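You operate a simulated robot arm through the tools that you are given. There is no shell and no other tool. Be economical: measure what you need, move in short steps, check, and stop when the job is done.

You are at the controls of a simulated robot arm. One attempt, no reset.

TASK
Touch up the bare spot on the big wheel with the green paint.
Fine: brush back in its cup, lid back on the pot. A coat counts when it lies all over at full strength: go over it till it gets no stronger.

It is judged by the outcome, as a careful person would: the job done as asked, and still so three seconds after it is handed in. It fails if anything else is knocked over, pushed out of place, dropped, spilled or broken. Lids that push on must go on centred and level and be pressed home; caps that screw on are set level and turned clockwise until they are tight.

THE ROBOT
A 7-joint arm with a two-finger parallel gripper, fixed in place. Base frame: the origin is at the foot of the arm, x ahead of it, y to its left, z up; the work surface is at about z = 800. Lengths are in mm, angles in degrees, forces in N, time in s.
With the tool pointing down near the work surface it reaches from about 240 to 680 mm from the base axis. Its first joint turns from -66.0 to 66.0 degrees. Payload 2.4 kg.
Tool frame: the origin (TCP) lies between the finger pads and is the grasp point; the fingertips stand 30 mm ahead of it; z points along the fingers, y is the line along which they close. The gripper opens to 94 mm. The fingers are 28 mm wide and 10 mm thick; the gripper's body (50 by 96 mm) begins 55 mm behind the TCP.
Orientation is that of the tool frame in the base frame, as a unit quaternion [x, y, z, w]. With the fingers straight down and closing along the base's y, the tool's x points along the base's -x, its y along +y and its z along -z.

THE INTERFACE
- The arm moves only by the tool jog_arm. Its argument "commands" is a list that holds one entry, the list of rows, each a list of 7 numbers: the shift along the base's x, y, z in mm, then the turn, a rotation vector about the base's x, y, z in degrees, then the finger opening in mm, from 0 to 94. In form: [[[dx, dy, dz, rx, ry, rz, hand], ...]]. A call has 1 to 20 rows; each row shifts and turns the commanded pose from where the row before left it. Rows are played at 5 a second. More than 50 mm and 8.6 degrees between two rows, or a gripper value outside its range, and nothing of the call is played. Where a pose cannot be reached the arm comes as near as it can. A force on the tool above 40 N (or 10 N above the force at the start of the call, whichever is more), or a blocked arm, ends the call early, and 0.2 s more pass. The fingers move at their own pace (about 153 mm/s each) and stop on an object; they squeeze with about 35 N. The grip force told is the motor's: it shows also when the fingers shut on nothing. Time passes only in rows, and 0.2 s behind the last, so rows that do not move let the fingers close. The reply holds the time, the measured pose of the TCP, the force on the tool along the base axes, the opening and the grip force, in the units named above and with some noise, with the torque about the TCP (base axes, N m) and any sound that the robot's microphone picked up.
- Cameras (640 x 400 px; columns grow to the right, rows downward): "scene" is fixed at [51.3, 482.1, 1448.1]; the picture's right is [-0.62, -0.78, 0.00], its down [-0.42, 0.34, -0.84] and it looks along [0.66, -0.52, -0.54] (base axes); focal length 342 px, centre (320, 200). "wrist" rides on the gripper at [76, 14, -102] in the tool frame; the picture's right is [-0.18, 0.98, 0.00], its down [-0.75, -0.14, -0.64] and it looks along [-0.63, -0.12, 0.77] (tool axes); focal length 243 px, centre (320, 200). There is no depth. A picture from a camera that has moved, and an enlarged one, comes with that camera's place and axes in the base frame and with its lens.
- get_image(camera): a new picture of that camera. It takes no simulated time.
- zoom(camera, box): a new picture of the part [left, top, right, bottom] of that camera's present view, enlarged. It takes no simulated time.
- job_done(): hands the job in; it is judged then, once.

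Work in short steps. Places have to be worked out from the pictures, the camera data and where the tool is seen: move nearer, look again, correct. Check each grasp and each placing, and mend what went wrong. You have 120 turns and 76 pictures in all, those below and enlarged ones among them. Open the gripper and draw the arm clear of the work before you hand the job in, unless the task says otherwise; then end with one line.

The tools are called after "Emit:" by a JSON object that holds its "fn" and its "kwargs". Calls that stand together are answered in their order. jog_arm: Moves the arm, as the interface text tells. Its arguments: {"type":"object","properties":{"commands":{"type":"array","items":{"type":"array","items":{"type":"array","items":{"type":"number"}}}}},"required":["commands"]} The other tools are called the same way: get_image (camera) takes a picture; zoom (camera, box) takes an enlarged picture of a part of a camera's view; job_done () hands the job in.

At the start:

```text
time: 0.0
tcp_pos: [353.1, -21.0, 1140.9]
orientation: [0.0, 1.0, 0.0, 0.0]
wrist_force: [-0.4, -0.3, -0.1]
ft_torque: [-0.01, 0.03, -0.01]
width: 94.2
gripper_force: 0.0
```

scene: 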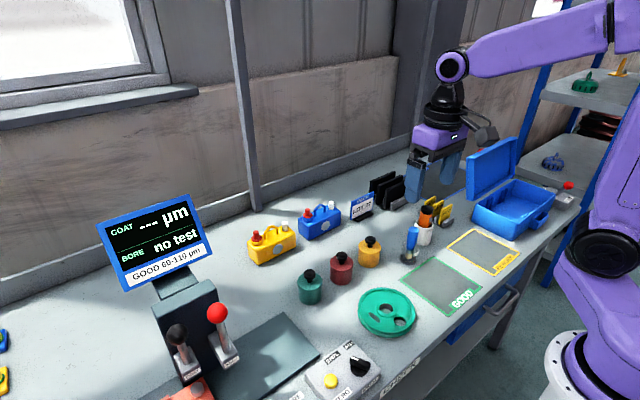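
wrist: 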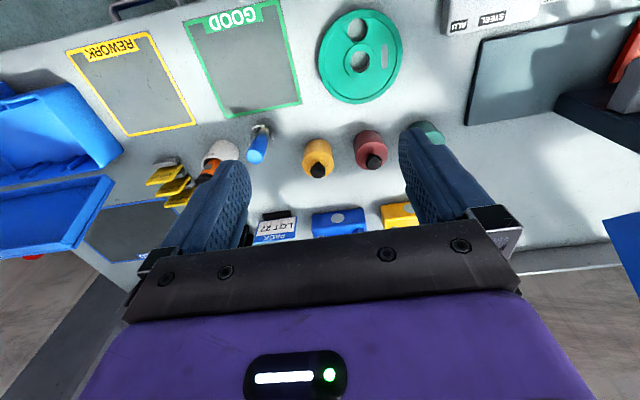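

I'll start by enlarging the work area to see the wheel, the pots and the brush.

Emit:
{"fn": "zoom", "kwargs": {"camera": "scene", "box": [280, 180, 480, 345]}}

Emit:
{"fn": "zoom", "kwargs": {"camera": "wrist", "box": [180, 0, 460, 200]}}

```text
2.42 times, centred on (380, 262) of scene
camera zoom: at [51.3, 482.1, 1448.1], right [-0.62, -0.78, 0.0], down [-0.42, 0.34, -0.84], along [0.66, -0.52, -0.54], focal length 828 px, centre (174, 48)
```

zoom: 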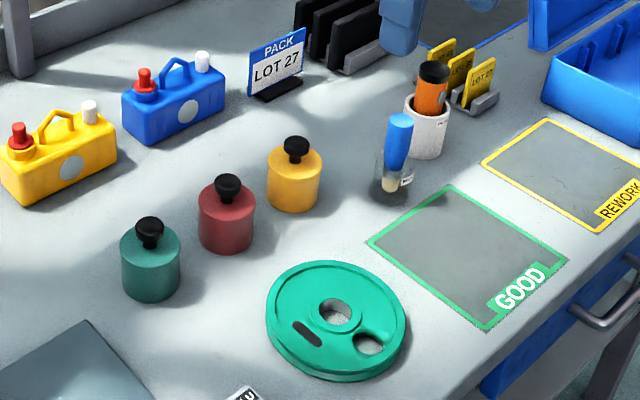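

```text
2.00 times, centred on (320, 100) of wrist
camera zoom: at [276.9, -5.9, 1242.7], right [0.18, 0.98, 0.0], down [0.75, -0.14, 0.64], along [0.63, -0.12, -0.77], focal length 485 px, centre (320, 400)
```

zoom: 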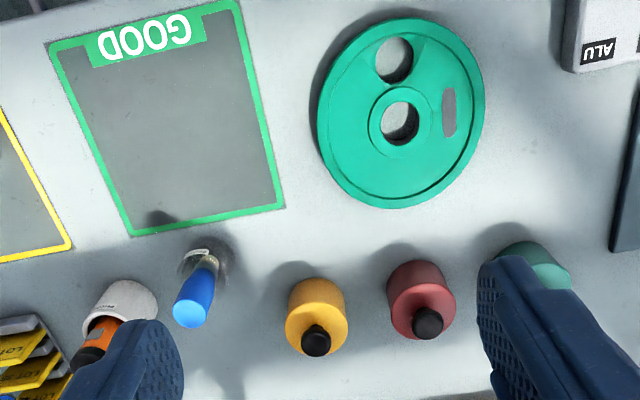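

The green pot is near (516, 146), red near (516, 46), yellow near (516, -55), and the knob tops are at about z 868. I'll move above and short of the green pot for a closer look at its lid.

Emit:
{"fn": "jog_arm", "kwargs": {"commands": [[[10, 30, -30, 0, 0, 0, 94], [10, 30, -30, 0, 0, 0, 94], [10, 30, -30, 0, 0, 0, 94], [10, 30, -30, 0, 0, 0, 94], [10, 30, -30, 0, 0, 0, 94], [0, 20, -20, 0, 0, 0, 94]]]}}

Emit:
{"fn": "get_image", "kwargs": {"camera": "wrist"}}

Emit:
{"fn": "zoom", "kwargs": {"camera": "scene", "box": [380, 180, 480, 280]}}

```text
time: 1.4
tcp_pos: [403.5, 149.9, 970.9]
orientation: [0.002, 1.0, 0.0, 0.0]
wrist_force: [-0.3, -0.1, 0.3]
ft_torque: [-0.02, -0.01, 0.02]
width: 94.0
gripper_force: 0.1
```

```text
71 pictures are left
camera wrist: at [326.9, 165.0, 1072.1], right [0.19, 0.98, 0.0], down [0.75, -0.14, 0.64], along [0.63, -0.12, -0.77], focal length 243 px, centre (320, 200)
```

wrist: 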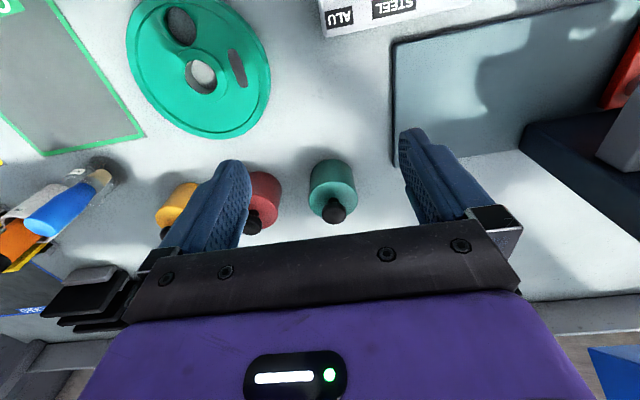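

```text
4.00 times, centred on (430, 230) of scene
camera zoom: at [51.4, 482.1, 1448.0], right [-0.62, -0.78, 0.0], down [-0.42, 0.34, -0.84], along [0.66, -0.52, -0.54], focal length 1366 px, centre (-120, 80)
```

zoom: 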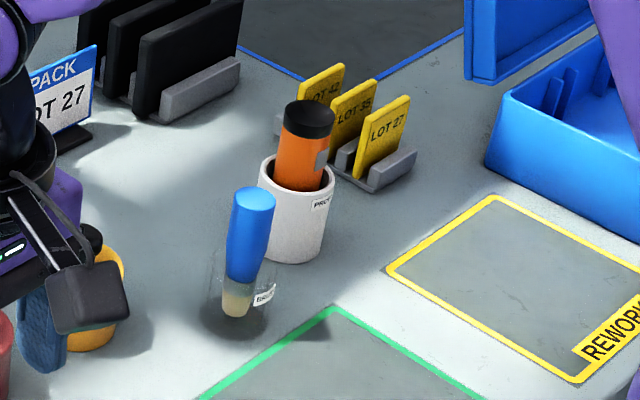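

The blue brush stands bristles-down in a clear cup labelled BRUSH, and the orange thing is a gauge probe. Next I need close views of the green pot's lid and of the brush.

Emit:
{"fn": "zoom", "kwargs": {"camera": "wrist", "box": [280, 140, 380, 240]}}

Emit:
{"fn": "zoom", "kwargs": {"camera": "wrist", "box": [120, 0, 280, 140]}}

Emit:
{"fn": "zoom", "kwargs": {"camera": "scene", "box": [290, 255, 330, 315]}}

```text
4.00 times, centred on (330, 190) of wrist
camera zoom: at [326.9, 165.0, 1072.1], right [0.19, 0.98, 0.0], down [0.75, -0.14, 0.64], along [0.63, -0.12, -0.77], focal length 970 px, centre (280, 240)
```

zoom: 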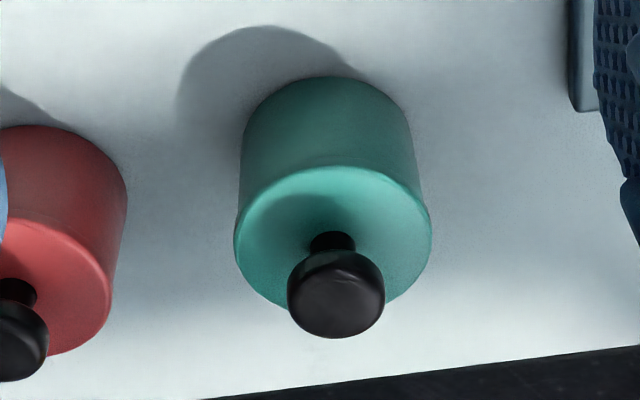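

```text
2.86 times, centred on (200, 70) of wrist
camera zoom: at [326.9, 165.0, 1072.1], right [0.19, 0.98, 0.0], down [0.75, -0.14, 0.64], along [0.63, -0.12, -0.77], focal length 693 px, centre (663, 571)
```

zoom: 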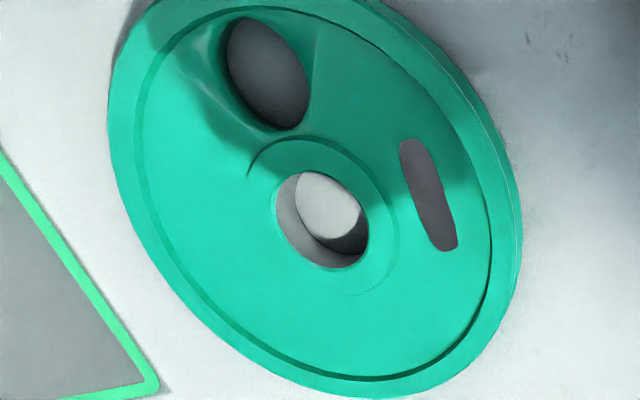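

```text
6.67 times, centred on (310, 285) of scene
camera zoom: at [51.4, 482.1, 1448.0], right [-0.62, -0.78, 0.0], down [-0.42, 0.34, -0.84], along [0.66, -0.52, -0.54], focal length 2277 px, centre (387, -367)
```

zoom: 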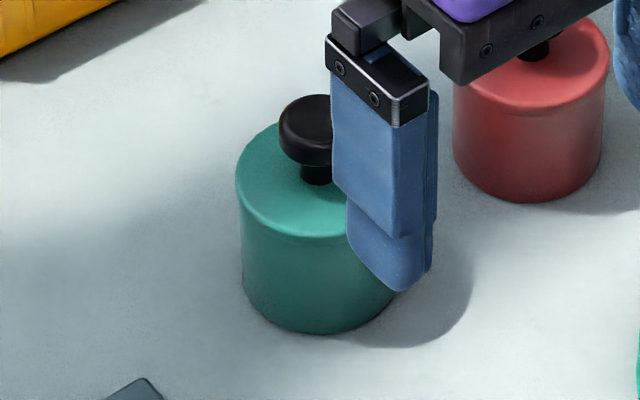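

The lid is a flat disc with a round knob about 28 mm wide, and there's no sign of a thread. I'll hover over it with the fingers part open and check alignment before going down.

Emit:
{"fn": "jog_arm", "kwargs": {"commands": [[[40, -2, -10, 0, 0, 0, 60], [40, -2, -15, 0, 0, 0, 60], [35, -1, -20, 0, 0, 0, 60], [0, 0, -15, 0, 0, 0, 60], [0, 0, 0, 0, 0, 0, 60]]]}}

Emit:
{"fn": "get_image", "kwargs": {"camera": "wrist"}}

Emit:
{"fn": "zoom", "kwargs": {"camera": "scene", "box": [280, 240, 340, 310]}}

```text
time: 2.6
tcp_pos: [519.0, 145.5, 910.8]
orientation: [0.0, 1.0, 0.0, 0.0]
wrist_force: [0.1, 0.6, 0.5]
ft_torque: [0.0, 0.05, 0.0]
width: 59.7
gripper_force: 0.1
```

```text
66 pictures are left
camera wrist: at [442.9, 160.5, 1013.5], right [0.18, 0.98, 0.0], down [0.75, -0.14, 0.64], along [0.63, -0.12, -0.77], focal length 243 px, centre (320, 200)
```

wrist: 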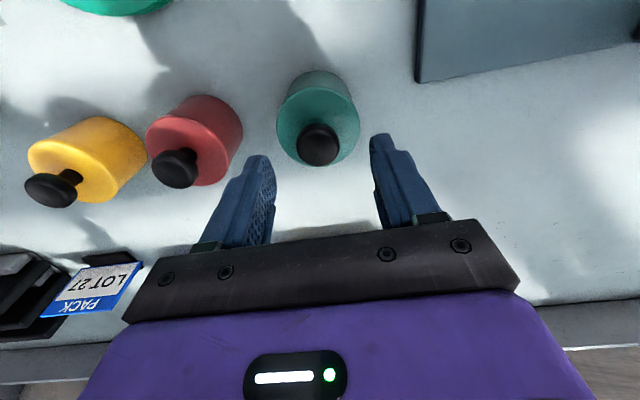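

```text
5.71 times, centred on (310, 275) of scene
camera zoom: at [51.4, 482.1, 1448.1], right [-0.62, -0.78, 0.0], down [-0.42, 0.34, -0.84], along [0.66, -0.52, -0.54], focal length 1952 px, centre (377, -229)
```

zoom: 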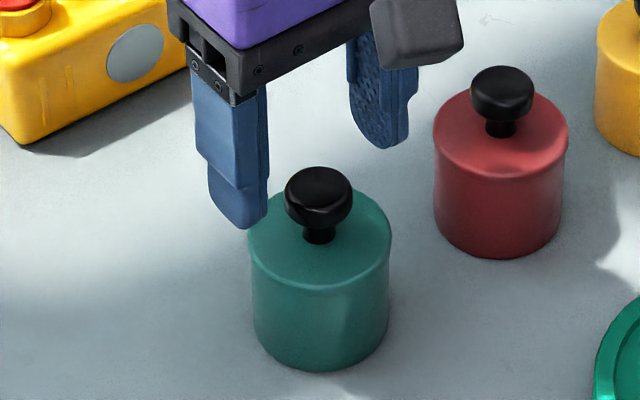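

Both views put the knob at about (519, 144, 863), between the fingers. I'll lower until the fingertips are just above the lid disc and then close.

Emit:
{"fn": "jog_arm", "kwargs": {"commands": [[[0, -1, -12, 0, 0, 0, 60], [0, 0, -12, 0, 0, 0, 60], [0, 0, -8, 0, 0, 0, 60], [0, 0, -4, 0, 0, 0, 60], [0, 0, 0, 0, 0, 0, 60]]]}}

Emit:
{"fn": "zoom", "kwargs": {"camera": "scene", "box": [280, 240, 340, 310]}}

Emit:
{"fn": "get_image", "kwargs": {"camera": "wrist"}}

```text
time: 3.8
tcp_pos: [519.9, 144.4, 876.0]
orientation: [0.0, 1.0, 0.0, 0.002]
wrist_force: [0.9, 2.4, 2.0]
ft_torque: [0.12, -0.01, -0.02]
width: 61.7
gripper_force: 1.7
```

```text
5.71 times, centred on (310, 275) of scene
camera zoom: at [51.3, 482.2, 1448.0], right [-0.62, -0.78, 0.0], down [-0.42, 0.34, -0.84], along [0.66, -0.52, -0.54], focal length 1952 px, centre (377, -229)
```

zoom: 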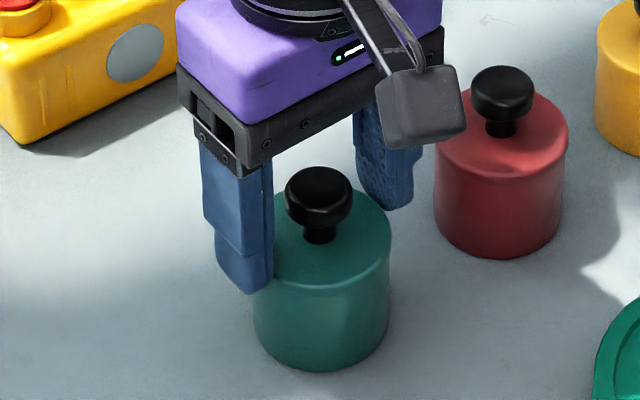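

```text
63 pictures are left
camera wrist: at [442.1, 158.8, 977.0], right [0.18, 0.98, 0.0], down [0.75, -0.14, 0.64], along [0.63, -0.12, -0.77], focal length 243 px, centre (320, 200)
```

wrist: 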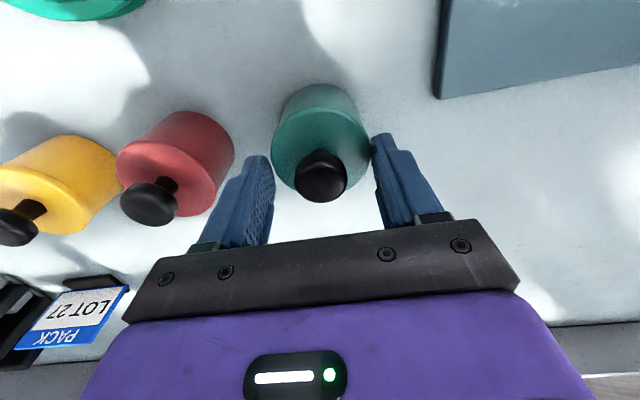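

The width is 61.7 mm against the 60 commanded, with about 2.4 N sideways, so a fingertip is rubbing the lid rim. I'll lift clear, narrow the fingers to 44, and come down in small steps.

Emit:
{"fn": "jog_arm", "kwargs": {"commands": [[[0, 0, 6, 0, 0, 0, 61], [0, 0, 6, 0, 0, 0, 61], [0, 0, 0, 0, 0, 0, 46], [0, 0, 0, 0, 0, 0, 46]]]}}

Emit:
{"fn": "jog_arm", "kwargs": {"commands": [[[0, 0, -3, 0, 0, 0, 46], [0, 0, -3, 0, 0, 0, 46], [0, 0, 0, 0, 0, 0, 46]]]}}

Emit:
{"fn": "zoom", "kwargs": {"camera": "scene", "box": [280, 240, 340, 310]}}

```text
time: 4.8
tcp_pos: [519.1, 143.2, 887.0]
orientation: [0.0, 1.0, 0.0, 0.001]
wrist_force: [-0.7, 0.0, -0.9]
ft_torque: [-0.02, -0.04, 0.01]
width: 46.0
gripper_force: 0.1
```

```text
time: 5.6
tcp_pos: [518.4, 141.9, 882.7]
orientation: [0.001, 1.0, 0.001, 0.0]
wrist_force: [-4.2, -0.7, 15.9]
ft_torque: [-0.04, 0.23, 0.01]
width: 45.9
gripper_force: 0.1
```

```text
5.71 times, centred on (310, 275) of scene
camera zoom: at [50.9, 482.0, 1448.1], right [-0.62, -0.78, 0.0], down [-0.42, 0.34, -0.84], along [0.66, -0.52, -0.54], focal length 1952 px, centre (377, -229)
```

zoom: 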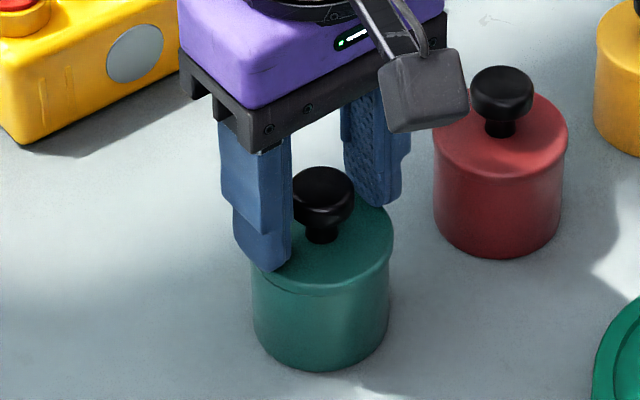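

The fingertips are resting on the lid disc with 16 N at TCP z 882.7, so the lid top is at about 853. I'll back off 2 mm and close on the knob.

Emit:
{"fn": "jog_arm", "kwargs": {"commands": [[[0, 0, 3, 0, 0, 0, 46], [0, 0, 0, 0, 0, 0, 34], [0, 0, 0, 0, 0, 0, 10], [0, 0, 0, 0, 0, 0, 10], [0, 0, 0, 0, 0, 0, 10]]]}}

Emit:
{"fn": "zoom", "kwargs": {"camera": "scene", "box": [280, 240, 340, 310]}}

```text
time: 6.8
tcp_pos: [518.3, 143.0, 883.8]
orientation: [0.001, 1.0, 0.001, 0.0]
wrist_force: [-0.1, -0.4, 0.0]
ft_torque: [0.01, 0.01, -0.01]
width: 25.5
gripper_force: 35.3
heard: snap
```

```text
5.71 times, centred on (310, 275) of scene
camera zoom: at [51.4, 482.1, 1448.1], right [-0.62, -0.78, 0.0], down [-0.42, 0.34, -0.84], along [0.66, -0.52, -0.54], focal length 1952 px, centre (377, -229)
```

zoom: 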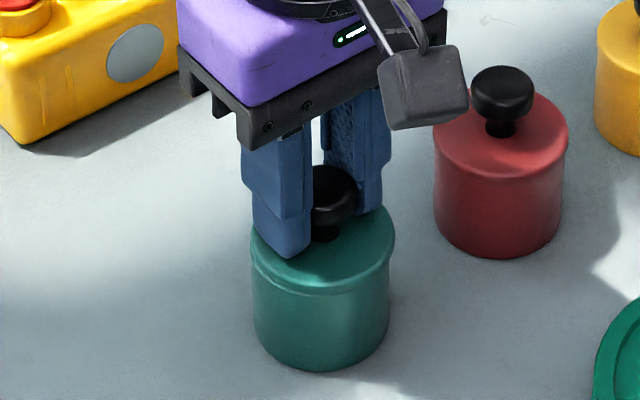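

I have a firm grip at 25.5 mm. There was a snap, and the lid looks slightly unseated. I'll lift it straight up slowly.

Emit:
{"fn": "jog_arm", "kwargs": {"commands": [[[0, 0, 3, 0, 0, 0, 10], [0, 0, 4, 0, 0, 0, 10], [0, 0, 6, 0, 0, 0, 10], [0, 0, 10, 0, 0, 0, 10], [0, 0, 15, 0, 0, 0, 10], [0, 0, 15, 0, 0, 0, 10], [0, 0, 15, 0, 0, 0, 10]]]}}

Emit:
{"fn": "zoom", "kwargs": {"camera": "scene", "box": [260, 190, 420, 340]}}

Emit:
{"fn": "get_image", "kwargs": {"camera": "wrist"}}

```text
time: 8.4
tcp_pos: [518.7, 143.6, 951.7]
orientation: [0.001, 1.0, 0.0, -0.001]
wrist_force: [1.5, 0.0, -0.6]
ft_torque: [0.02, -0.01, -0.02]
width: 24.0
gripper_force: 35.0
```

```text
2.67 times, centred on (340, 265) of scene
camera zoom: at [51.4, 482.1, 1448.1], right [-0.62, -0.78, 0.0], down [-0.42, 0.34, -0.84], along [0.66, -0.52, -0.54], focal length 911 px, centre (267, 27)
```

zoom: 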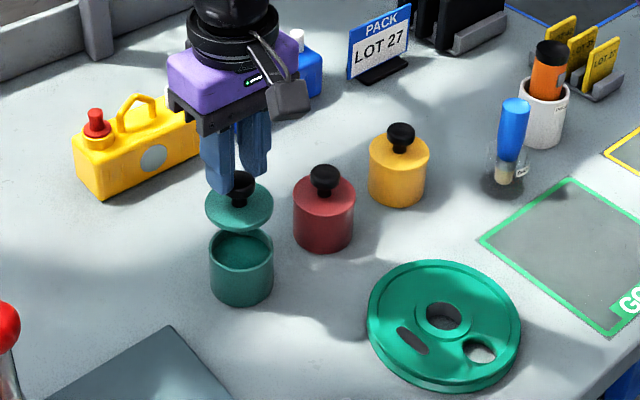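

```text
59 pictures are left
camera wrist: at [442.4, 158.8, 1053.4], right [0.19, 0.98, 0.0], down [0.75, -0.14, 0.64], along [0.63, -0.12, -0.77], focal length 243 px, centre (320, 200)
```

wrist: 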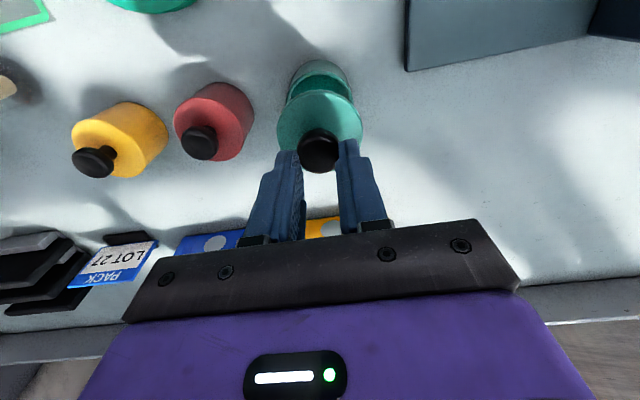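

The lid is off and hangs slightly tilted. There's free table near (445, 175), clear of the wheel and the mat, so I'll carry it there and lower it.

Emit:
{"fn": "jog_arm", "kwargs": {"commands": [[[-25, 10, 0, 0, 0, 0, 10], [-25, 11, 0, 0, 0, 0, 10], [-24, 10, 0, 0, 0, 0, 10], [0, 0, -25, 0, 0, 0, 10], [0, 0, -25, 0, 0, 0, 10], [0, 0, -20, 0, 0, 0, 10], [0, 0, -15, 0, 0, 0, 10], [0, 0, -8, 0, 0, 0, 10], [0, 0, 0, 0, 0, 0, 10]]]}}

Emit:
{"fn": "zoom", "kwargs": {"camera": "scene", "box": [240, 220, 400, 370]}}

```text
time: 10.4
tcp_pos: [444.2, 174.9, 860.7]
orientation: [0.001, 1.0, -0.001, 0.0]
wrist_force: [0.0, -0.4, -0.8]
ft_torque: [0.0, 0.0, 0.02]
width: 24.0
gripper_force: 34.8
```

```text
2.67 times, centred on (320, 295) of scene
camera zoom: at [51.4, 482.1, 1448.1], right [-0.62, -0.78, 0.0], down [-0.42, 0.34, -0.84], along [0.66, -0.52, -0.54], focal length 911 px, centre (320, -53)
```

zoom: 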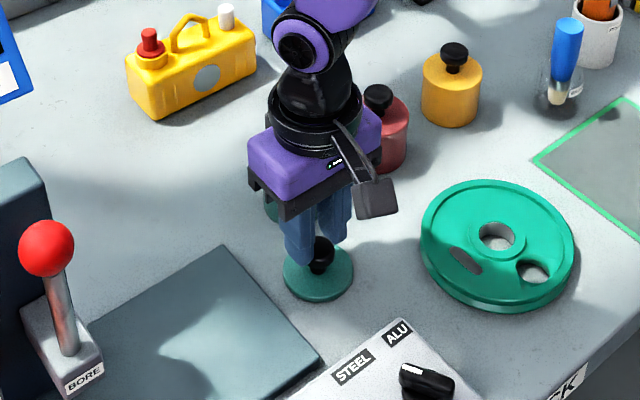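

It is clear underneath, so I'll lower in small steps until contact.

Emit:
{"fn": "jog_arm", "kwargs": {"commands": [[[0, 0, -5, 0, 0, 0, 10], [0, 0, -4, 0, 0, 0, 10], [0, 0, -2, 0, 0, 0, 10], [0, 0, 0, 0, 0, 0, 10]]]}}

Emit:
{"fn": "jog_arm", "kwargs": {"commands": [[[0, 0, -2, 0, 0, 0, 10], [0, 0, -2, 0, 0, 0, 10], [0, 0, 0, 0, 0, 0, 10]]]}}

Emit:
{"fn": "zoom", "kwargs": {"camera": "scene", "box": [290, 270, 350, 310]}}

```text
time: 10.8
tcp_pos: [445.4, 175.2, 857.9]
orientation: [0.0, 1.0, 0.0, 0.002]
wrist_force: [-4.9, -1.7, 14.8]
ft_torque: [-0.06, 0.4, -0.01]
width: 23.6
gripper_force: 35.3
stopped in row 2: the force on the tool passed its limit at 54 N (the readings are from after the stop); the commanded pose is now the measured one
```

```text
time: 11.2
tcp_pos: [445.0, 175.5, 859.1]
orientation: [0.0, 1.0, 0.0, 0.001]
wrist_force: [-4.3, -1.8, 14.5]
ft_torque: [-0.04, 0.24, 0.01]
width: 23.7
gripper_force: 35.4
stopped in row 2: the force on the tool passed its limit at 46 N (the readings are from after the stop); the commanded pose is now the measured one
```

```text
10.00 times, centred on (320, 290) of scene
camera zoom: at [51.0, 482.0, 1448.1], right [-0.62, -0.78, 0.0], down [-0.42, 0.34, -0.84], along [0.66, -0.52, -0.54], focal length 3415 px, centre (320, -700)
```

zoom: 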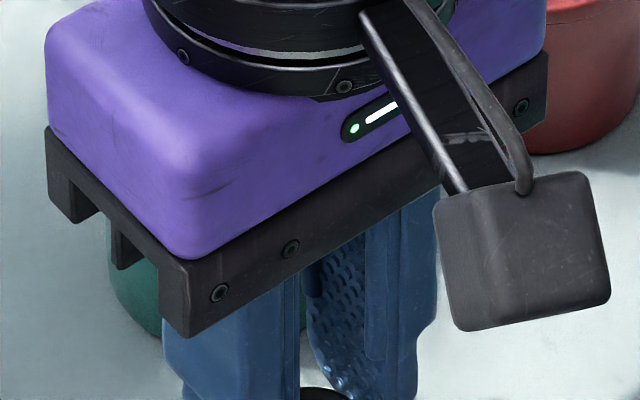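

The lid is down on the table with 15 N of contact at TCP z 858. I'll open the fingers and raise straight up.

Emit:
{"fn": "jog_arm", "kwargs": {"commands": [[[0, 0, 0, 0, 0, 0, 34], [0, 0, 0, 0, 0, 0, 46], [0, 0, 0, 0, 0, 0, 50], [0, 0, 10, 0, 0, 0, 50], [0, 0, 30, 0, 0, 0, 50], [0, 0, 40, 0, 0, 0, 50], [-20, 0, 30, 0, 0, 0, 60]]]}}

Emit:
{"fn": "get_image", "kwargs": {"camera": "wrist"}}

Emit:
{"fn": "zoom", "kwargs": {"camera": "scene", "box": [290, 250, 370, 310]}}

```text
time: 12.8
tcp_pos: [425.1, 175.5, 968.9]
orientation: [0.0, 1.0, 0.001, 0.002]
wrist_force: [0.0, -0.6, -0.2]
ft_torque: [-0.01, 0.01, -0.01]
width: 59.7
gripper_force: 0.0
```

```text
56 pictures are left
camera wrist: at [348.7, 190.4, 1070.0], right [0.18, 0.98, 0.0], down [0.75, -0.14, 0.64], along [0.63, -0.12, -0.77], focal length 243 px, centre (320, 200)
```

wrist: 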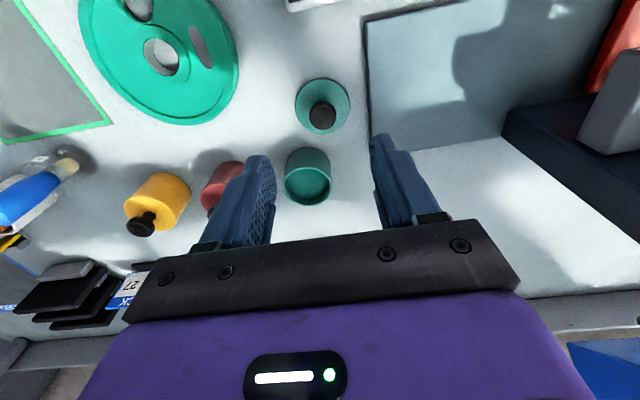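

```text
6.67 times, centred on (330, 280) of scene
camera zoom: at [51.4, 482.1, 1448.1], right [-0.62, -0.78, 0.0], down [-0.42, 0.34, -0.84], along [0.66, -0.52, -0.54], focal length 2277 px, centre (253, -333)
```

zoom: 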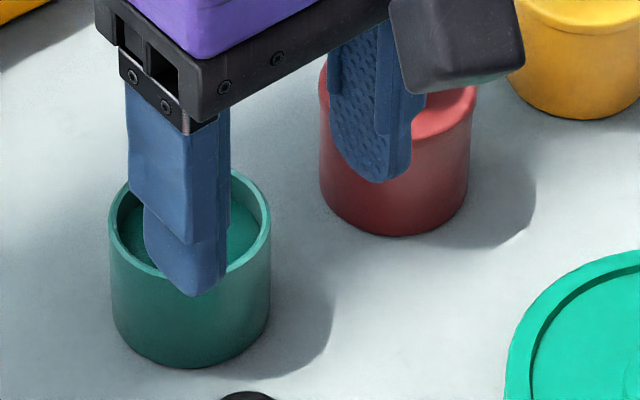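

The lid sits flat on the table and the pot is open with paint inside. Next is the brush, which I estimate tops out near (461, -152, 885), so I'll move there for a close look.

Emit:
{"fn": "jog_arm", "kwargs": {"commands": [[[-5, -45, 3, 0, 0, 0, 60], [-5, -47, 0, 0, 0, 0, 60], [-5, -47, 0, 0, 0, 0, 60], [-5, -47, 0, 0, 0, 0, 60], [-5, -47, 0, 0, 0, 0, 60], [0, -47, 0, 0, 0, 0, 60], [0, -45, 0, 0, 0, 0, 60], [0, 0, 0, 0, 0, 0, 60]]]}}

Emit:
{"fn": "get_image", "kwargs": {"camera": "wrist"}}

Emit:
{"fn": "zoom", "kwargs": {"camera": "scene", "box": [390, 210, 450, 270]}}

```text
time: 14.6
tcp_pos: [398.6, -151.4, 969.0]
orientation: [-0.001, 1.0, 0.001, 0.001]
wrist_force: [0.1, 0.2, 0.6]
ft_torque: [-0.02, -0.01, -0.01]
width: 60.4
gripper_force: 0.1
```

```text
54 pictures are left
camera wrist: at [321.8, -136.3, 1071.7], right [0.18, 0.98, 0.0], down [0.75, -0.14, 0.64], along [0.63, -0.12, -0.77], focal length 243 px, centre (320, 200)
```

wrist: 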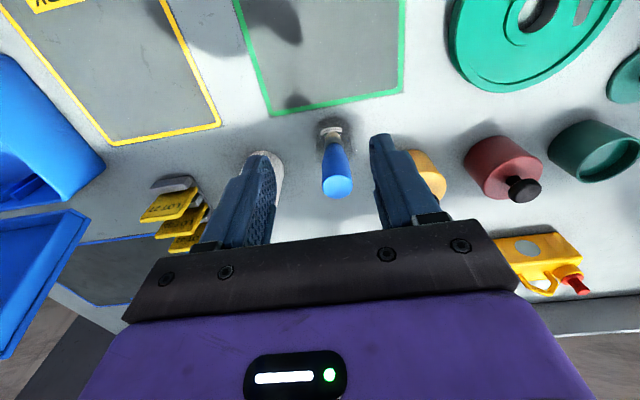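

```text
6.67 times, centred on (420, 240) of scene
camera zoom: at [51.4, 482.1, 1448.1], right [-0.62, -0.78, 0.0], down [-0.42, 0.34, -0.84], along [0.66, -0.52, -0.54], focal length 2277 px, centre (-347, -67)
```

zoom: 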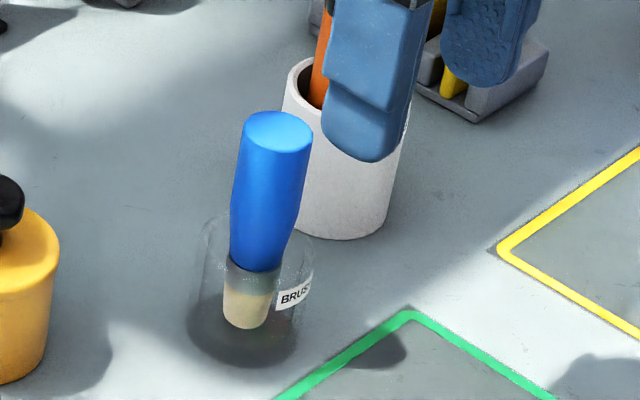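

Emit:
{"fn": "zoom", "kwargs": {"camera": "wrist", "box": [280, 100, 400, 210]}}

```text
3.64 times, centred on (340, 155) of wrist
camera zoom: at [321.8, -136.3, 1071.7], right [0.18, 0.98, 0.0], down [0.75, -0.14, 0.64], along [0.63, -0.12, -0.77], focal length 882 px, centre (247, 364)
```

zoom: 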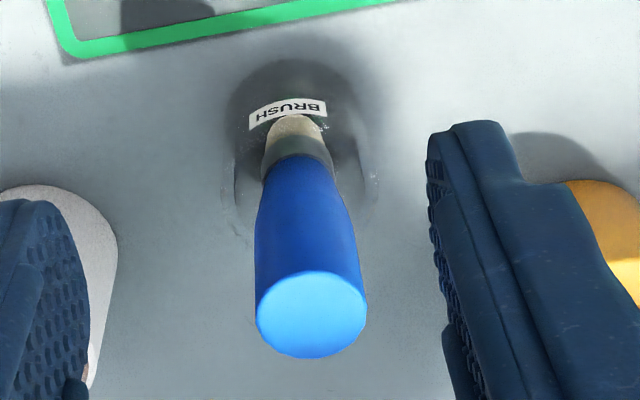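

I estimate the brush top at (455, -148, 897), with a handle about 27 mm thick and a slight lean. The cup rim is at about z 845. I'll hover just above with the fingers at 50 mm and check.

Emit:
{"fn": "jog_arm", "kwargs": {"commands": [[[28, 2, -10, 0, 0, 0, 50], [28, 2, -10, 0, 0, 0, 50], [0, 0, -10, 0, 0, 0, 50], [0, 0, 0, 0, 0, 0, 50]]]}}

Emit:
{"fn": "get_image", "kwargs": {"camera": "wrist"}}

Emit:
{"fn": "zoom", "kwargs": {"camera": "scene", "box": [390, 200, 460, 270]}}

```text
time: 15.6
tcp_pos: [455.4, -146.4, 940.4]
orientation: [0.0, 1.0, 0.002, 0.001]
wrist_force: [0.3, -0.5, 0.0]
ft_torque: [0.01, -0.01, 0.03]
width: 49.8
gripper_force: 0.1
```

```text
51 pictures are left
camera wrist: at [378.8, -131.0, 1042.1], right [0.18, 0.98, 0.0], down [0.75, -0.14, 0.64], along [0.63, -0.12, -0.77], focal length 243 px, centre (320, 200)
```

wrist: 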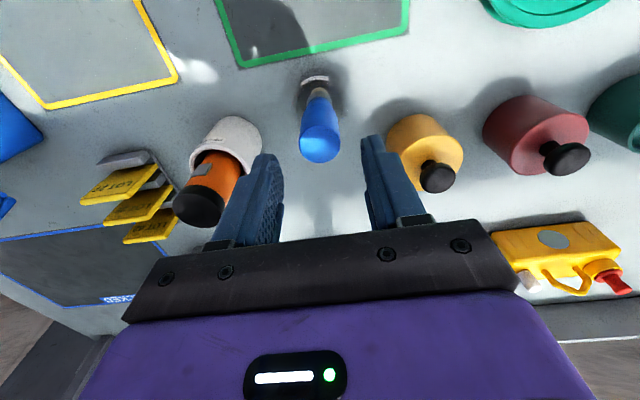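

```text
5.71 times, centred on (425, 235) of scene
camera zoom: at [51.4, 482.1, 1448.1], right [-0.62, -0.78, 0.0], down [-0.42, 0.34, -0.84], along [0.66, -0.52, -0.54], focal length 1952 px, centre (-280, 0)
```

zoom: 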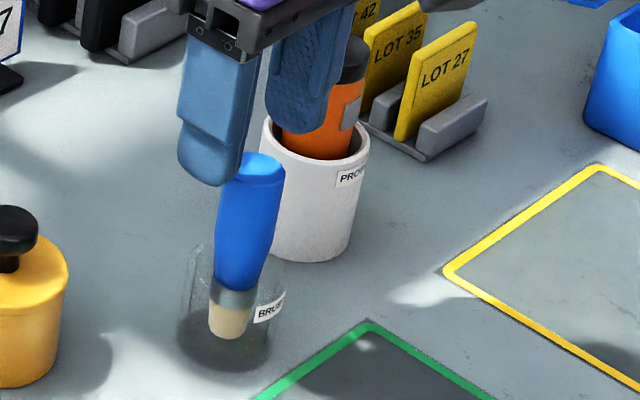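

The brush lies between the fingers at about (453, -146). I'll go down to about z 884 and close.

Emit:
{"fn": "jog_arm", "kwargs": {"commands": [[[-1, 0, -15, 0, 0, 0, 50], [-1, 0, -15, 0, 0, 0, 50], [0, 0, -15, 0, 0, 0, 50], [0, 0, -11, 0, 0, 0, 50], [0, 0, 0, 0, 0, 0, 50]]]}}

Emit:
{"fn": "zoom", "kwargs": {"camera": "scene", "box": [390, 200, 460, 270]}}

Emit:
{"fn": "zoom", "kwargs": {"camera": "wrist", "box": [240, 90, 400, 260]}}

```text
time: 16.8
tcp_pos: [454.0, -146.0, 884.4]
orientation: [-0.001, 1.0, 0.001, 0.002]
wrist_force: [-0.3, -0.4, 0.1]
ft_torque: [-0.02, 0.0, 0.0]
width: 50.0
gripper_force: 0.0
```

```text
5.71 times, centred on (425, 235) of scene
camera zoom: at [51.3, 482.1, 1448.1], right [-0.62, -0.78, 0.0], down [-0.42, 0.34, -0.84], along [0.66, -0.52, -0.54], focal length 1952 px, centre (-280, 0)
```

zoom: 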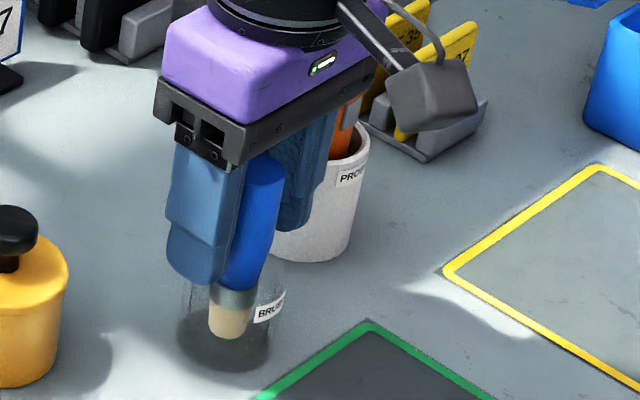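

```text
2.35 times, centred on (320, 175) of wrist
camera zoom: at [376.5, -131.3, 985.9], right [0.18, 0.98, 0.0], down [0.75, -0.14, 0.64], along [0.63, -0.12, -0.77], focal length 571 px, centre (320, 259)
```

zoom: 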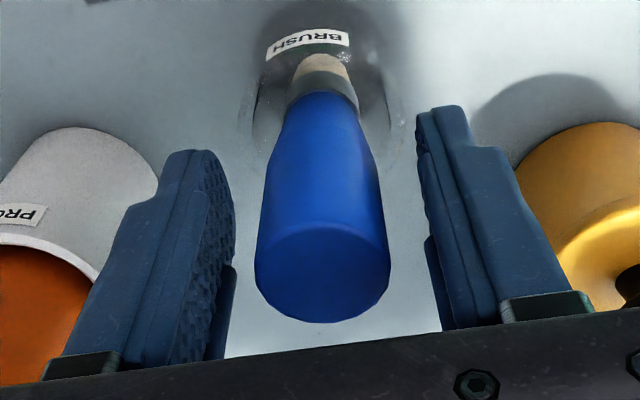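

The handle is centred between the pads, so I'll close.

Emit:
{"fn": "jog_arm", "kwargs": {"commands": [[[0, 0, 0, 0, 0, 0, 34], [0, 0, 0, 0, 0, 0, 10], [0, 0, 0, 0, 0, 0, 10], [0, 0, 0, 0, 0, 0, 10]]]}}

Emit:
{"fn": "jog_arm", "kwargs": {"commands": [[[0, 0, 5, 0, 0, 0, 10], [0, 0, 15, 0, 0, 0, 10], [0, 0, 20, 0, 0, 0, 10], [0, 0, 20, 0, 0, 0, 10], [0, 0, 20, 0, 0, 0, 10], [0, 0, 15, 0, 0, 0, 10], [0, 0, 0, 0, 0, 0, 10]]]}}

Emit:
{"fn": "zoom", "kwargs": {"camera": "scene", "box": [390, 180, 460, 270]}}

Emit:
{"fn": "zoom", "kwargs": {"camera": "wrist", "box": [240, 60, 400, 230]}}

```text
time: 17.8
tcp_pos: [452.5, -145.6, 884.7]
orientation: [0.0, 1.0, 0.002, 0.0]
wrist_force: [-0.6, 0.9, 0.5]
ft_torque: [0.02, 0.02, 0.02]
width: 26.0
gripper_force: 34.6
```

```text
time: 19.4
tcp_pos: [453.7, -146.0, 980.0]
orientation: [0.0, 1.0, 0.001, 0.001]
wrist_force: [0.6, -0.5, -0.3]
ft_torque: [0.01, 0.01, 0.01]
width: 26.2
gripper_force: 35.0
```

```text
4.44 times, centred on (425, 225) of scene
camera zoom: at [51.3, 482.1, 1448.1], right [-0.62, -0.78, 0.0], down [-0.42, 0.34, -0.84], along [0.66, -0.52, -0.54], focal length 1518 px, centre (-147, 89)
```

zoom: 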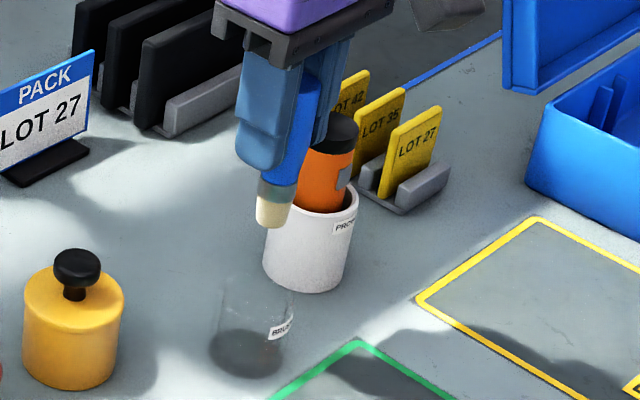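

```text
2.35 times, centred on (320, 145) of wrist
camera zoom: at [376.5, -130.9, 1081.6], right [0.18, 0.98, 0.0], down [0.75, -0.14, 0.64], along [0.63, -0.12, -0.77], focal length 571 px, centre (320, 329)
```

zoom: 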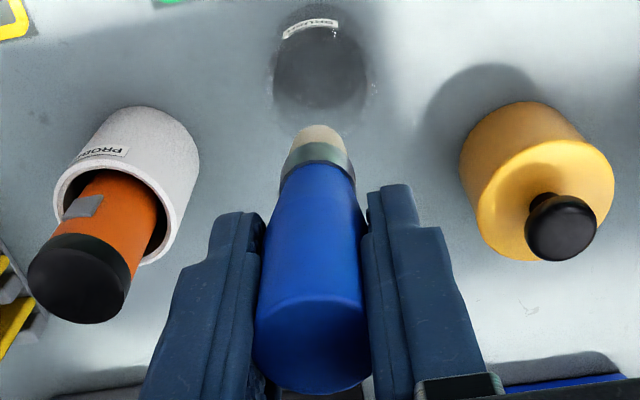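

The brush is held and out of its cup, with the tip about (-7, +3, -82) from the TCP. I'll carry it high over the other pots to the open green pot at (519, 144).

Emit:
{"fn": "jog_arm", "kwargs": {"commands": [[[0, 0, 25, 0, 0, 0, 10], [10, 41, 5, 0, 0, 0, 10], [10, 41, 0, 0, 0, 0, 10], [10, 41, 0, 0, 0, 0, 10], [10, 41, 0, 0, 0, 0, 10], [10, 41, 0, 0, 0, 0, 10], [11, 41, 0, 0, 0, 0, 10], [11, 41, 0, 0, 0, 0, 10], [0, 0, 0, 0, 0, 0, 10], [0, 0, -30, 0, 0, 0, 10], [0, 0, -30, 0, 0, 0, 10], [0, 0, 0, 0, 0, 0, 10]]]}}

Emit:
{"fn": "zoom", "kwargs": {"camera": "wrist", "box": [240, 60, 400, 230]}}

Emit:
{"fn": "zoom", "kwargs": {"camera": "scene", "box": [280, 230, 350, 310]}}

```text
time: 22.0
tcp_pos: [526.3, 141.0, 949.1]
orientation: [-0.001, 1.0, 0.001, 0.002]
wrist_force: [0.3, -0.3, -0.8]
ft_torque: [0.02, -0.06, 0.0]
width: 25.9
gripper_force: 35.1
```

```text
2.35 times, centred on (320, 145) of wrist
camera zoom: at [449.3, 155.9, 1050.4], right [0.18, 0.98, 0.0], down [0.75, -0.14, 0.64], along [0.63, -0.12, -0.77], focal length 571 px, centre (320, 329)
```

zoom: 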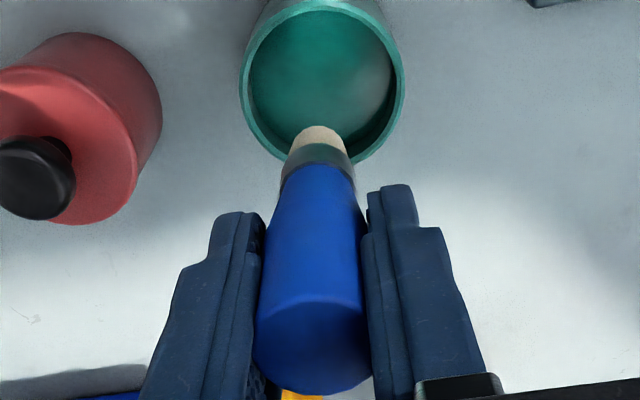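

```text
5.00 times, centred on (315, 270) of scene
camera zoom: at [51.4, 482.1, 1448.1], right [-0.62, -0.78, 0.0], down [-0.42, 0.34, -0.84], along [0.66, -0.52, -0.54], focal length 1708 px, centre (345, -150)
```

zoom: 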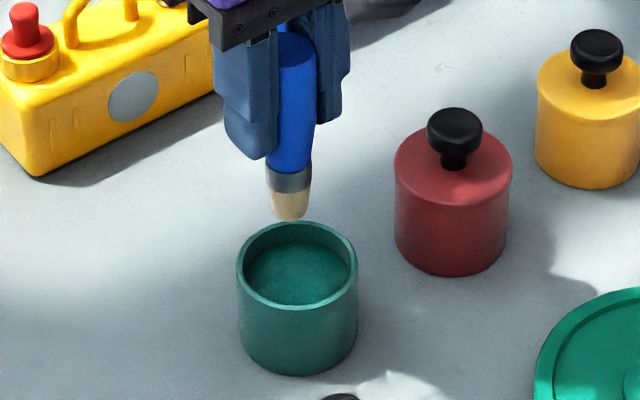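

Both views show the tip about 11 mm too far in x and 4 mm short in y relative to the pot's opening. I'll correct that, then lower the tip to the rim and check.

Emit:
{"fn": "jog_arm", "kwargs": {"commands": [[[-11, 4, 0, 0, 0, 0, 10], [0, 0, -15, 0, 0, 0, 10], [0, 0, 0, 0, 0, 0, 10]]]}}

Emit:
{"fn": "zoom", "kwargs": {"camera": "wrist", "box": [240, 60, 400, 230]}}

Emit:
{"fn": "zoom", "kwargs": {"camera": "scene", "box": [280, 230, 350, 310]}}

```text
time: 22.8
tcp_pos: [514.5, 146.0, 935.0]
orientation: [0.001, 1.0, 0.0, 0.001]
wrist_force: [-1.0, 0.9, -0.9]
ft_torque: [0.01, -0.01, 0.01]
width: 25.8
gripper_force: 34.6
```

```text
2.35 times, centred on (320, 145) of wrist
camera zoom: at [438.2, 160.6, 1036.6], right [0.18, 0.98, 0.0], down [0.75, -0.14, 0.64], along [0.63, -0.12, -0.77], focal length 571 px, centre (320, 329)
```

zoom: 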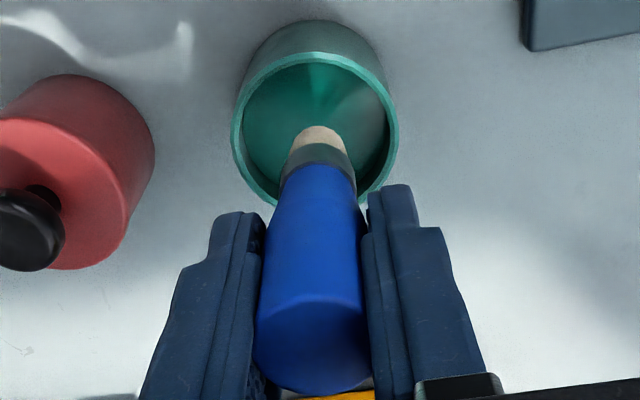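

```text
5.00 times, centred on (315, 270) of scene
camera zoom: at [51.4, 482.1, 1448.1], right [-0.62, -0.78, 0.0], down [-0.42, 0.34, -0.84], along [0.66, -0.52, -0.54], focal length 1708 px, centre (345, -150)
```

zoom: 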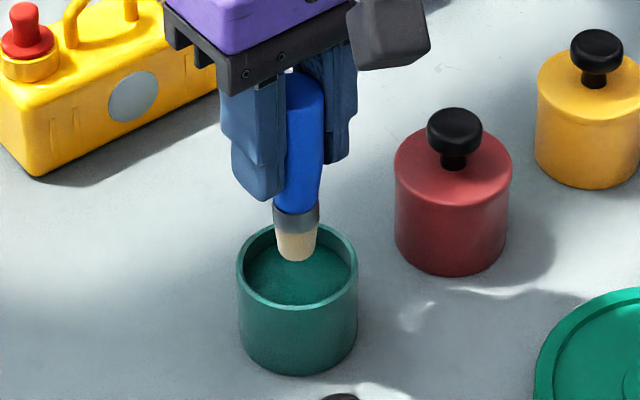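

The tip is centred over the opening. I'll lower it into the paint and let it soak with a very small swirl.

Emit:
{"fn": "jog_arm", "kwargs": {"commands": [[[0, 0, -8, 0, 0, 0, 10], [0, 0, -8, 0, 0, 0, 10], [0, 0, -6, 0, 0, 0, 10], [0, 0, -5, 0, 0, 0, 10], [0, 0, 0, 0, 0, 0, 10]]]}}

Emit:
{"fn": "zoom", "kwargs": {"camera": "scene", "box": [280, 230, 350, 310]}}

```text
time: 23.9
tcp_pos: [514.5, 145.2, 912.0]
orientation: [0.0, 1.0, 0.001, 0.002]
wrist_force: [-5.3, 0.3, 11.2]
ft_torque: [0.01, 0.33, 0.01]
width: 25.8
gripper_force: 34.4
stopped in row 5: the force on the tool passed its limit at 45 N (the readings are from after the stop); the commanded pose is now the measured one
```

```text
5.00 times, centred on (315, 270) of scene
camera zoom: at [51.1, 482.0, 1448.1], right [-0.62, -0.78, 0.0], down [-0.42, 0.34, -0.84], along [0.66, -0.52, -0.54], focal length 1708 px, centre (345, -150)
```

zoom: 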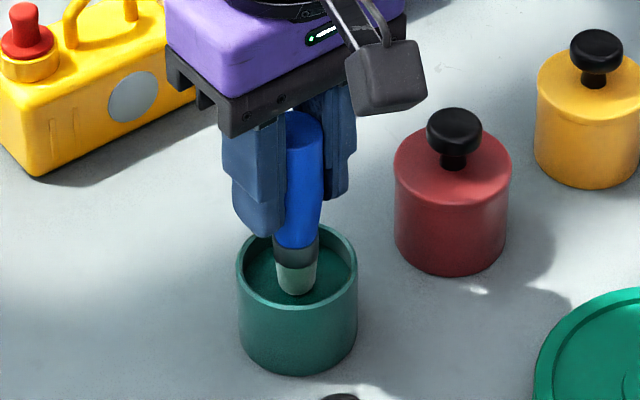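

The tip met resistance at TCP z 912, so the tip is at the paint surface, and the bristles are already tinting green. I'll ease up 1 mm, dwell, and look.

Emit:
{"fn": "jog_arm", "kwargs": {"commands": [[[0, 0, 1, 0, 0, 0, 10], [0, 0, 0, 0, 0, 0, 10], [0, 0, 0, 0, 0, 0, 10], [0, 0, 0, 0, 0, 0, 10], [0, 0, 0, 0, 0, 0, 10], [0, 0, 0, 0, 0, 0, 10]]]}}

Emit:
{"fn": "zoom", "kwargs": {"camera": "scene", "box": [295, 255, 335, 300]}}

```text
time: 25.3
tcp_pos: [517.2, 145.1, 911.8]
orientation: [-0.001, 1.0, 0.001, 0.002]
wrist_force: [0.0, -0.5, -0.7]
ft_torque: [-0.01, 0.02, 0.06]
width: 25.7
gripper_force: 35.3
```

```text
8.89 times, centred on (315, 278) of scene
camera zoom: at [51.4, 482.1, 1448.1], right [-0.62, -0.78, 0.0], down [-0.42, 0.34, -0.84], along [0.66, -0.52, -0.54], focal length 3036 px, centre (364, -489)
```

zoom: 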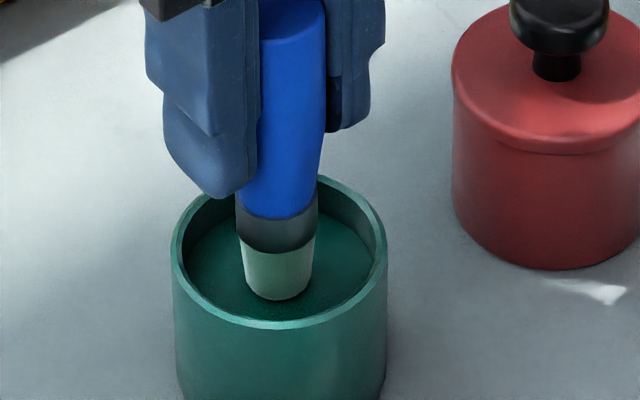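

The bristles look partly loaded. I'll lift out and check their colour and the brush pose.

Emit:
{"fn": "jog_arm", "kwargs": {"commands": [[[0, 0, 15, 0, 0, 0, 10], [0, 0, 15, 0, 0, 0, 10], [0, 0, 10, 0, 0, 0, 10], [0, 0, 0, 0, 0, 0, 10]]]}}

Emit:
{"fn": "zoom", "kwargs": {"camera": "wrist", "box": [240, 60, 400, 230]}}

Emit:
{"fn": "zoom", "kwargs": {"camera": "scene", "box": [290, 230, 340, 290]}}

```text
time: 26.3
tcp_pos: [515.8, 145.6, 950.4]
orientation: [0.0, 1.0, 0.001, 0.001]
wrist_force: [-0.4, -0.3, -0.3]
ft_torque: [0.01, -0.01, 0.0]
width: 25.9
gripper_force: 34.9
```

```text
2.35 times, centred on (320, 145) of wrist
camera zoom: at [439.2, 159.8, 1053.7], right [0.18, 0.98, 0.0], down [0.75, -0.14, 0.64], along [0.63, -0.12, -0.77], focal length 571 px, centre (320, 329)
```

zoom: 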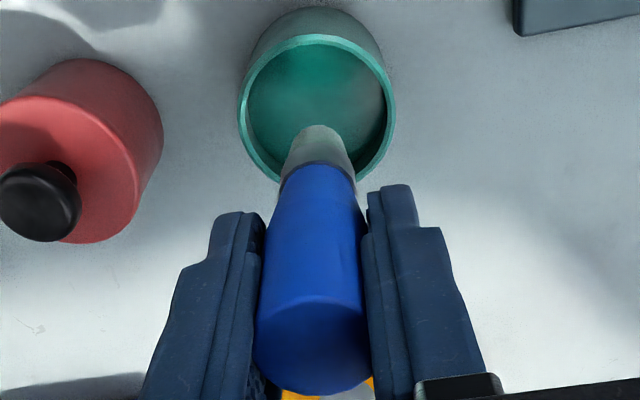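

```text
6.67 times, centred on (315, 260) of scene
camera zoom: at [51.4, 482.1, 1448.1], right [-0.62, -0.78, 0.0], down [-0.42, 0.34, -0.84], along [0.66, -0.52, -0.54], focal length 2277 px, centre (353, -200)
```

zoom: 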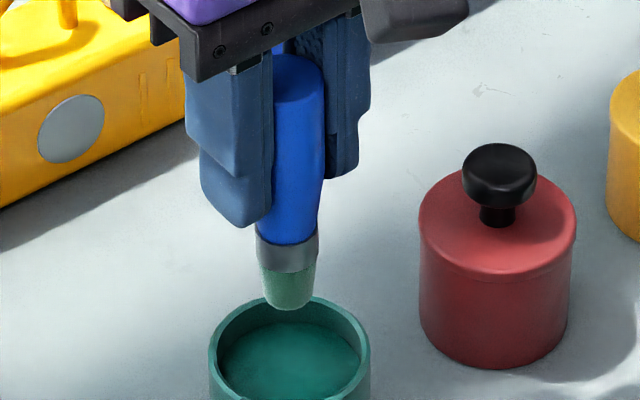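

The bristles have a pale green tint and the brush hasn't slipped. I'll dip again with light contact and a small swirl to load it better.

Emit:
{"fn": "jog_arm", "kwargs": {"commands": [[[0, 0, -15, 0, 0, 0, 10], [0, 0, -15, 0, 0, 0, 10], [0, 0, -7, 0, 0, 0, 10], [0, 0, -2, 0, 0, 0, 10], [0, 0, -1, 0, 0, 0, 10], [3, 0, 0, 0, 0, 0, 10], [-3, 3, 0, 0, 0, 0, 10], [-3, -3, 0, 0, 0, 0, 10], [3, -3, 0, 0, 0, 0, 10], [0, 3, 0, 0, 0, 0, 10], [0, 0, 0, 0, 0, 0, 10]]]}}

Emit:
{"fn": "jog_arm", "kwargs": {"commands": [[[0, 0, 15, 0, 0, 0, 10], [0, 0, 15, 0, 0, 0, 10], [0, 0, 10, 0, 0, 0, 10], [0, 0, 0, 0, 0, 0, 10]]]}}

Emit:
{"fn": "zoom", "kwargs": {"camera": "scene", "box": [290, 230, 340, 290]}}

```text
time: 28.7
tcp_pos: [515.7, 142.5, 911.7]
orientation: [0.0, 1.0, 0.002, 0.003]
wrist_force: [-1.7, -5.5, 12.4]
ft_torque: [-0.46, 0.12, 0.06]
width: 25.7
gripper_force: 35.0
```

```text
time: 29.7
tcp_pos: [516.0, 146.6, 950.7]
orientation: [0.0, 1.0, 0.0, 0.002]
wrist_force: [-0.3, 0.5, -1.4]
ft_torque: [0.02, 0.02, 0.01]
width: 25.8
gripper_force: 35.3
```

```text
6.67 times, centred on (315, 260) of scene
camera zoom: at [51.4, 482.1, 1448.1], right [-0.62, -0.78, 0.0], down [-0.42, 0.34, -0.84], along [0.66, -0.52, -0.54], focal length 2277 px, centre (353, -200)
```

zoom: 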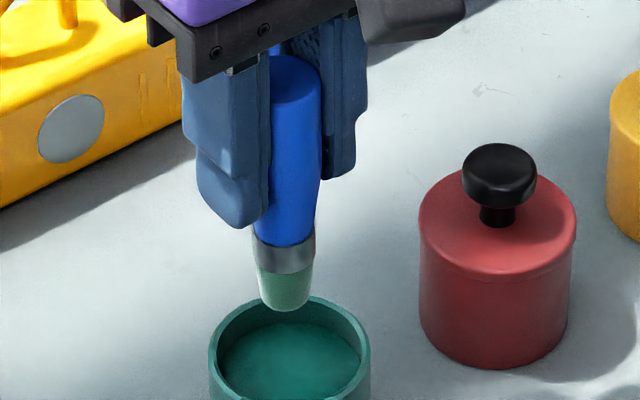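

The bristles are evenly tinted now. Three wrist views agree that the bare spot is centred at (364.5, 78), running x 350–381 and about 10 mm wide. I'll move the tip over it at height.

Emit:
{"fn": "jog_arm", "kwargs": {"commands": [[[-35, -17, 0, 0, 0, 0, 10], [-35, -17, 0, 0, 0, 0, 10], [-35, -17, 0, 0, 0, 0, 10], [-36.5, -17.5, 0, 0, 0, 0, 10], [0, 0, -15, 0, 0, 0, 10], [0, 0, -10, 0, 0, 0, 10], [0, 0, 0, 0, 0, 0, 10]]]}}

Emit:
{"fn": "zoom", "kwargs": {"camera": "wrist", "box": [220, 40, 420, 240]}}

Emit:
{"fn": "zoom", "kwargs": {"camera": "scene", "box": [340, 255, 430, 345]}}

```text
time: 31.3
tcp_pos: [374.4, 78.6, 928.7]
orientation: [0.0, 1.0, 0.001, 0.001]
wrist_force: [-0.2, 0.2, -0.2]
ft_torque: [0.02, -0.03, 0.01]
width: 25.8
gripper_force: 35.2
```

```text
2.00 times, centred on (320, 140) of wrist
camera zoom: at [297.3, 91.9, 1029.9], right [0.18, 0.98, 0.0], down [0.75, -0.14, 0.64], along [0.63, -0.12, -0.76], focal length 485 px, centre (320, 320)
```

zoom: 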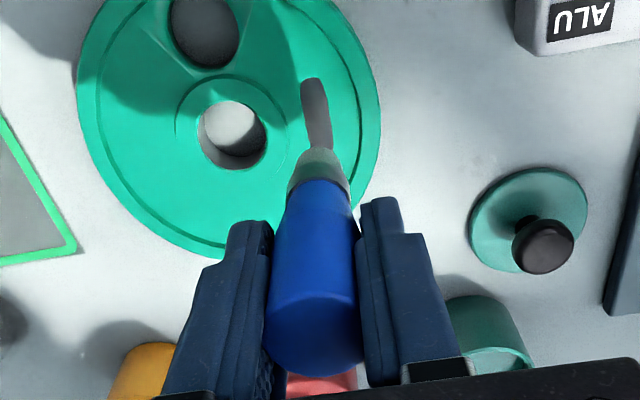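

```text
4.44 times, centred on (385, 300) of scene
camera zoom: at [51.4, 482.1, 1448.1], right [-0.62, -0.78, 0.0], down [-0.42, 0.34, -0.84], along [0.66, -0.52, -0.54], focal length 1518 px, centre (31, -244)
```

zoom: 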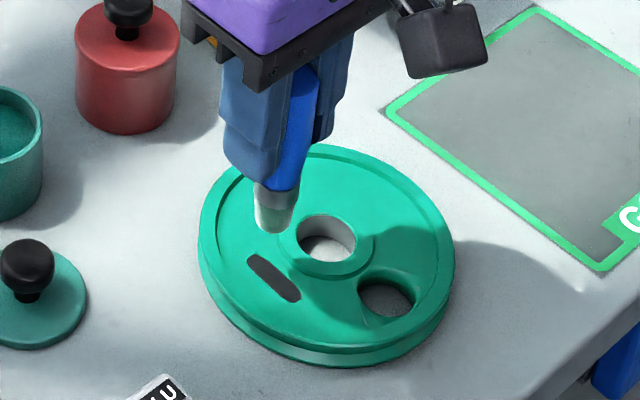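

The tip sits right above the spot, with the tip at about (367, 78) and the spot centred at x 365. I'll lower gently until contact.

Emit:
{"fn": "jog_arm", "kwargs": {"commands": [[[-2, 0, -10, 0, 0, 0, 10], [0, 0, -8, 0, 0, 0, 10], [0, 0, -4, 0, 0, 0, 10], [0, 0, -3, 0, 0, 0, 10], [0, 0, 0, 0, 0, 0, 10]]]}}

Emit:
{"fn": "zoom", "kwargs": {"camera": "scene", "box": [350, 265, 420, 335]}}

```text
time: 32.5
tcp_pos: [373.6, 77.5, 901.7]
orientation: [0.0, 1.0, 0.001, 0.002]
wrist_force: [0.1, -0.2, -1.1]
ft_torque: [-0.03, -0.01, -0.01]
width: 25.5
gripper_force: 34.6
```

```text
5.71 times, centred on (385, 300) of scene
camera zoom: at [51.4, 482.1, 1448.1], right [-0.62, -0.78, 0.0], down [-0.42, 0.34, -0.84], along [0.66, -0.52, -0.54], focal length 1952 px, centre (-51, -371)
```

zoom: 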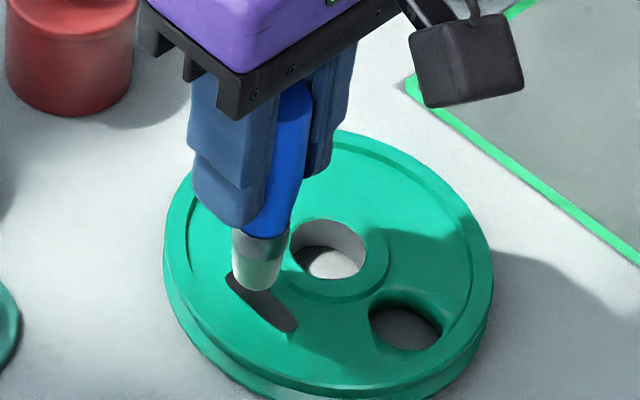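

There's no contact yet and the alignment still looks good. I'll continue down in 2 mm steps.

Emit:
{"fn": "jog_arm", "kwargs": {"commands": [[[0, 0, -2, 0, 0, 0, 10], [0, 0, -2, 0, 0, 0, 10], [0, 0, 0, 0, 0, 0, 10]]]}}

Emit:
{"fn": "jog_arm", "kwargs": {"commands": [[[0, 0, -2, 0, 0, 0, 10], [0, 0, -1, 0, 0, 0, 10], [0, 0, 0, 0, 0, 0, 10]]]}}

```text
time: 33.3
tcp_pos: [372.8, 77.6, 898.1]
orientation: [0.0, 1.0, 0.001, 0.002]
wrist_force: [0.7, -0.1, -1.2]
ft_torque: [0.03, -0.01, -0.01]
width: 25.4
gripper_force: 34.9
```

```text
time: 34.1
tcp_pos: [372.7, 75.7, 895.4]
orientation: [-0.001, 1.0, 0.001, 0.002]
wrist_force: [-4.8, 2.3, 29.1]
ft_torque: [0.25, 0.4, 0.03]
width: 25.8
gripper_force: 34.9
```

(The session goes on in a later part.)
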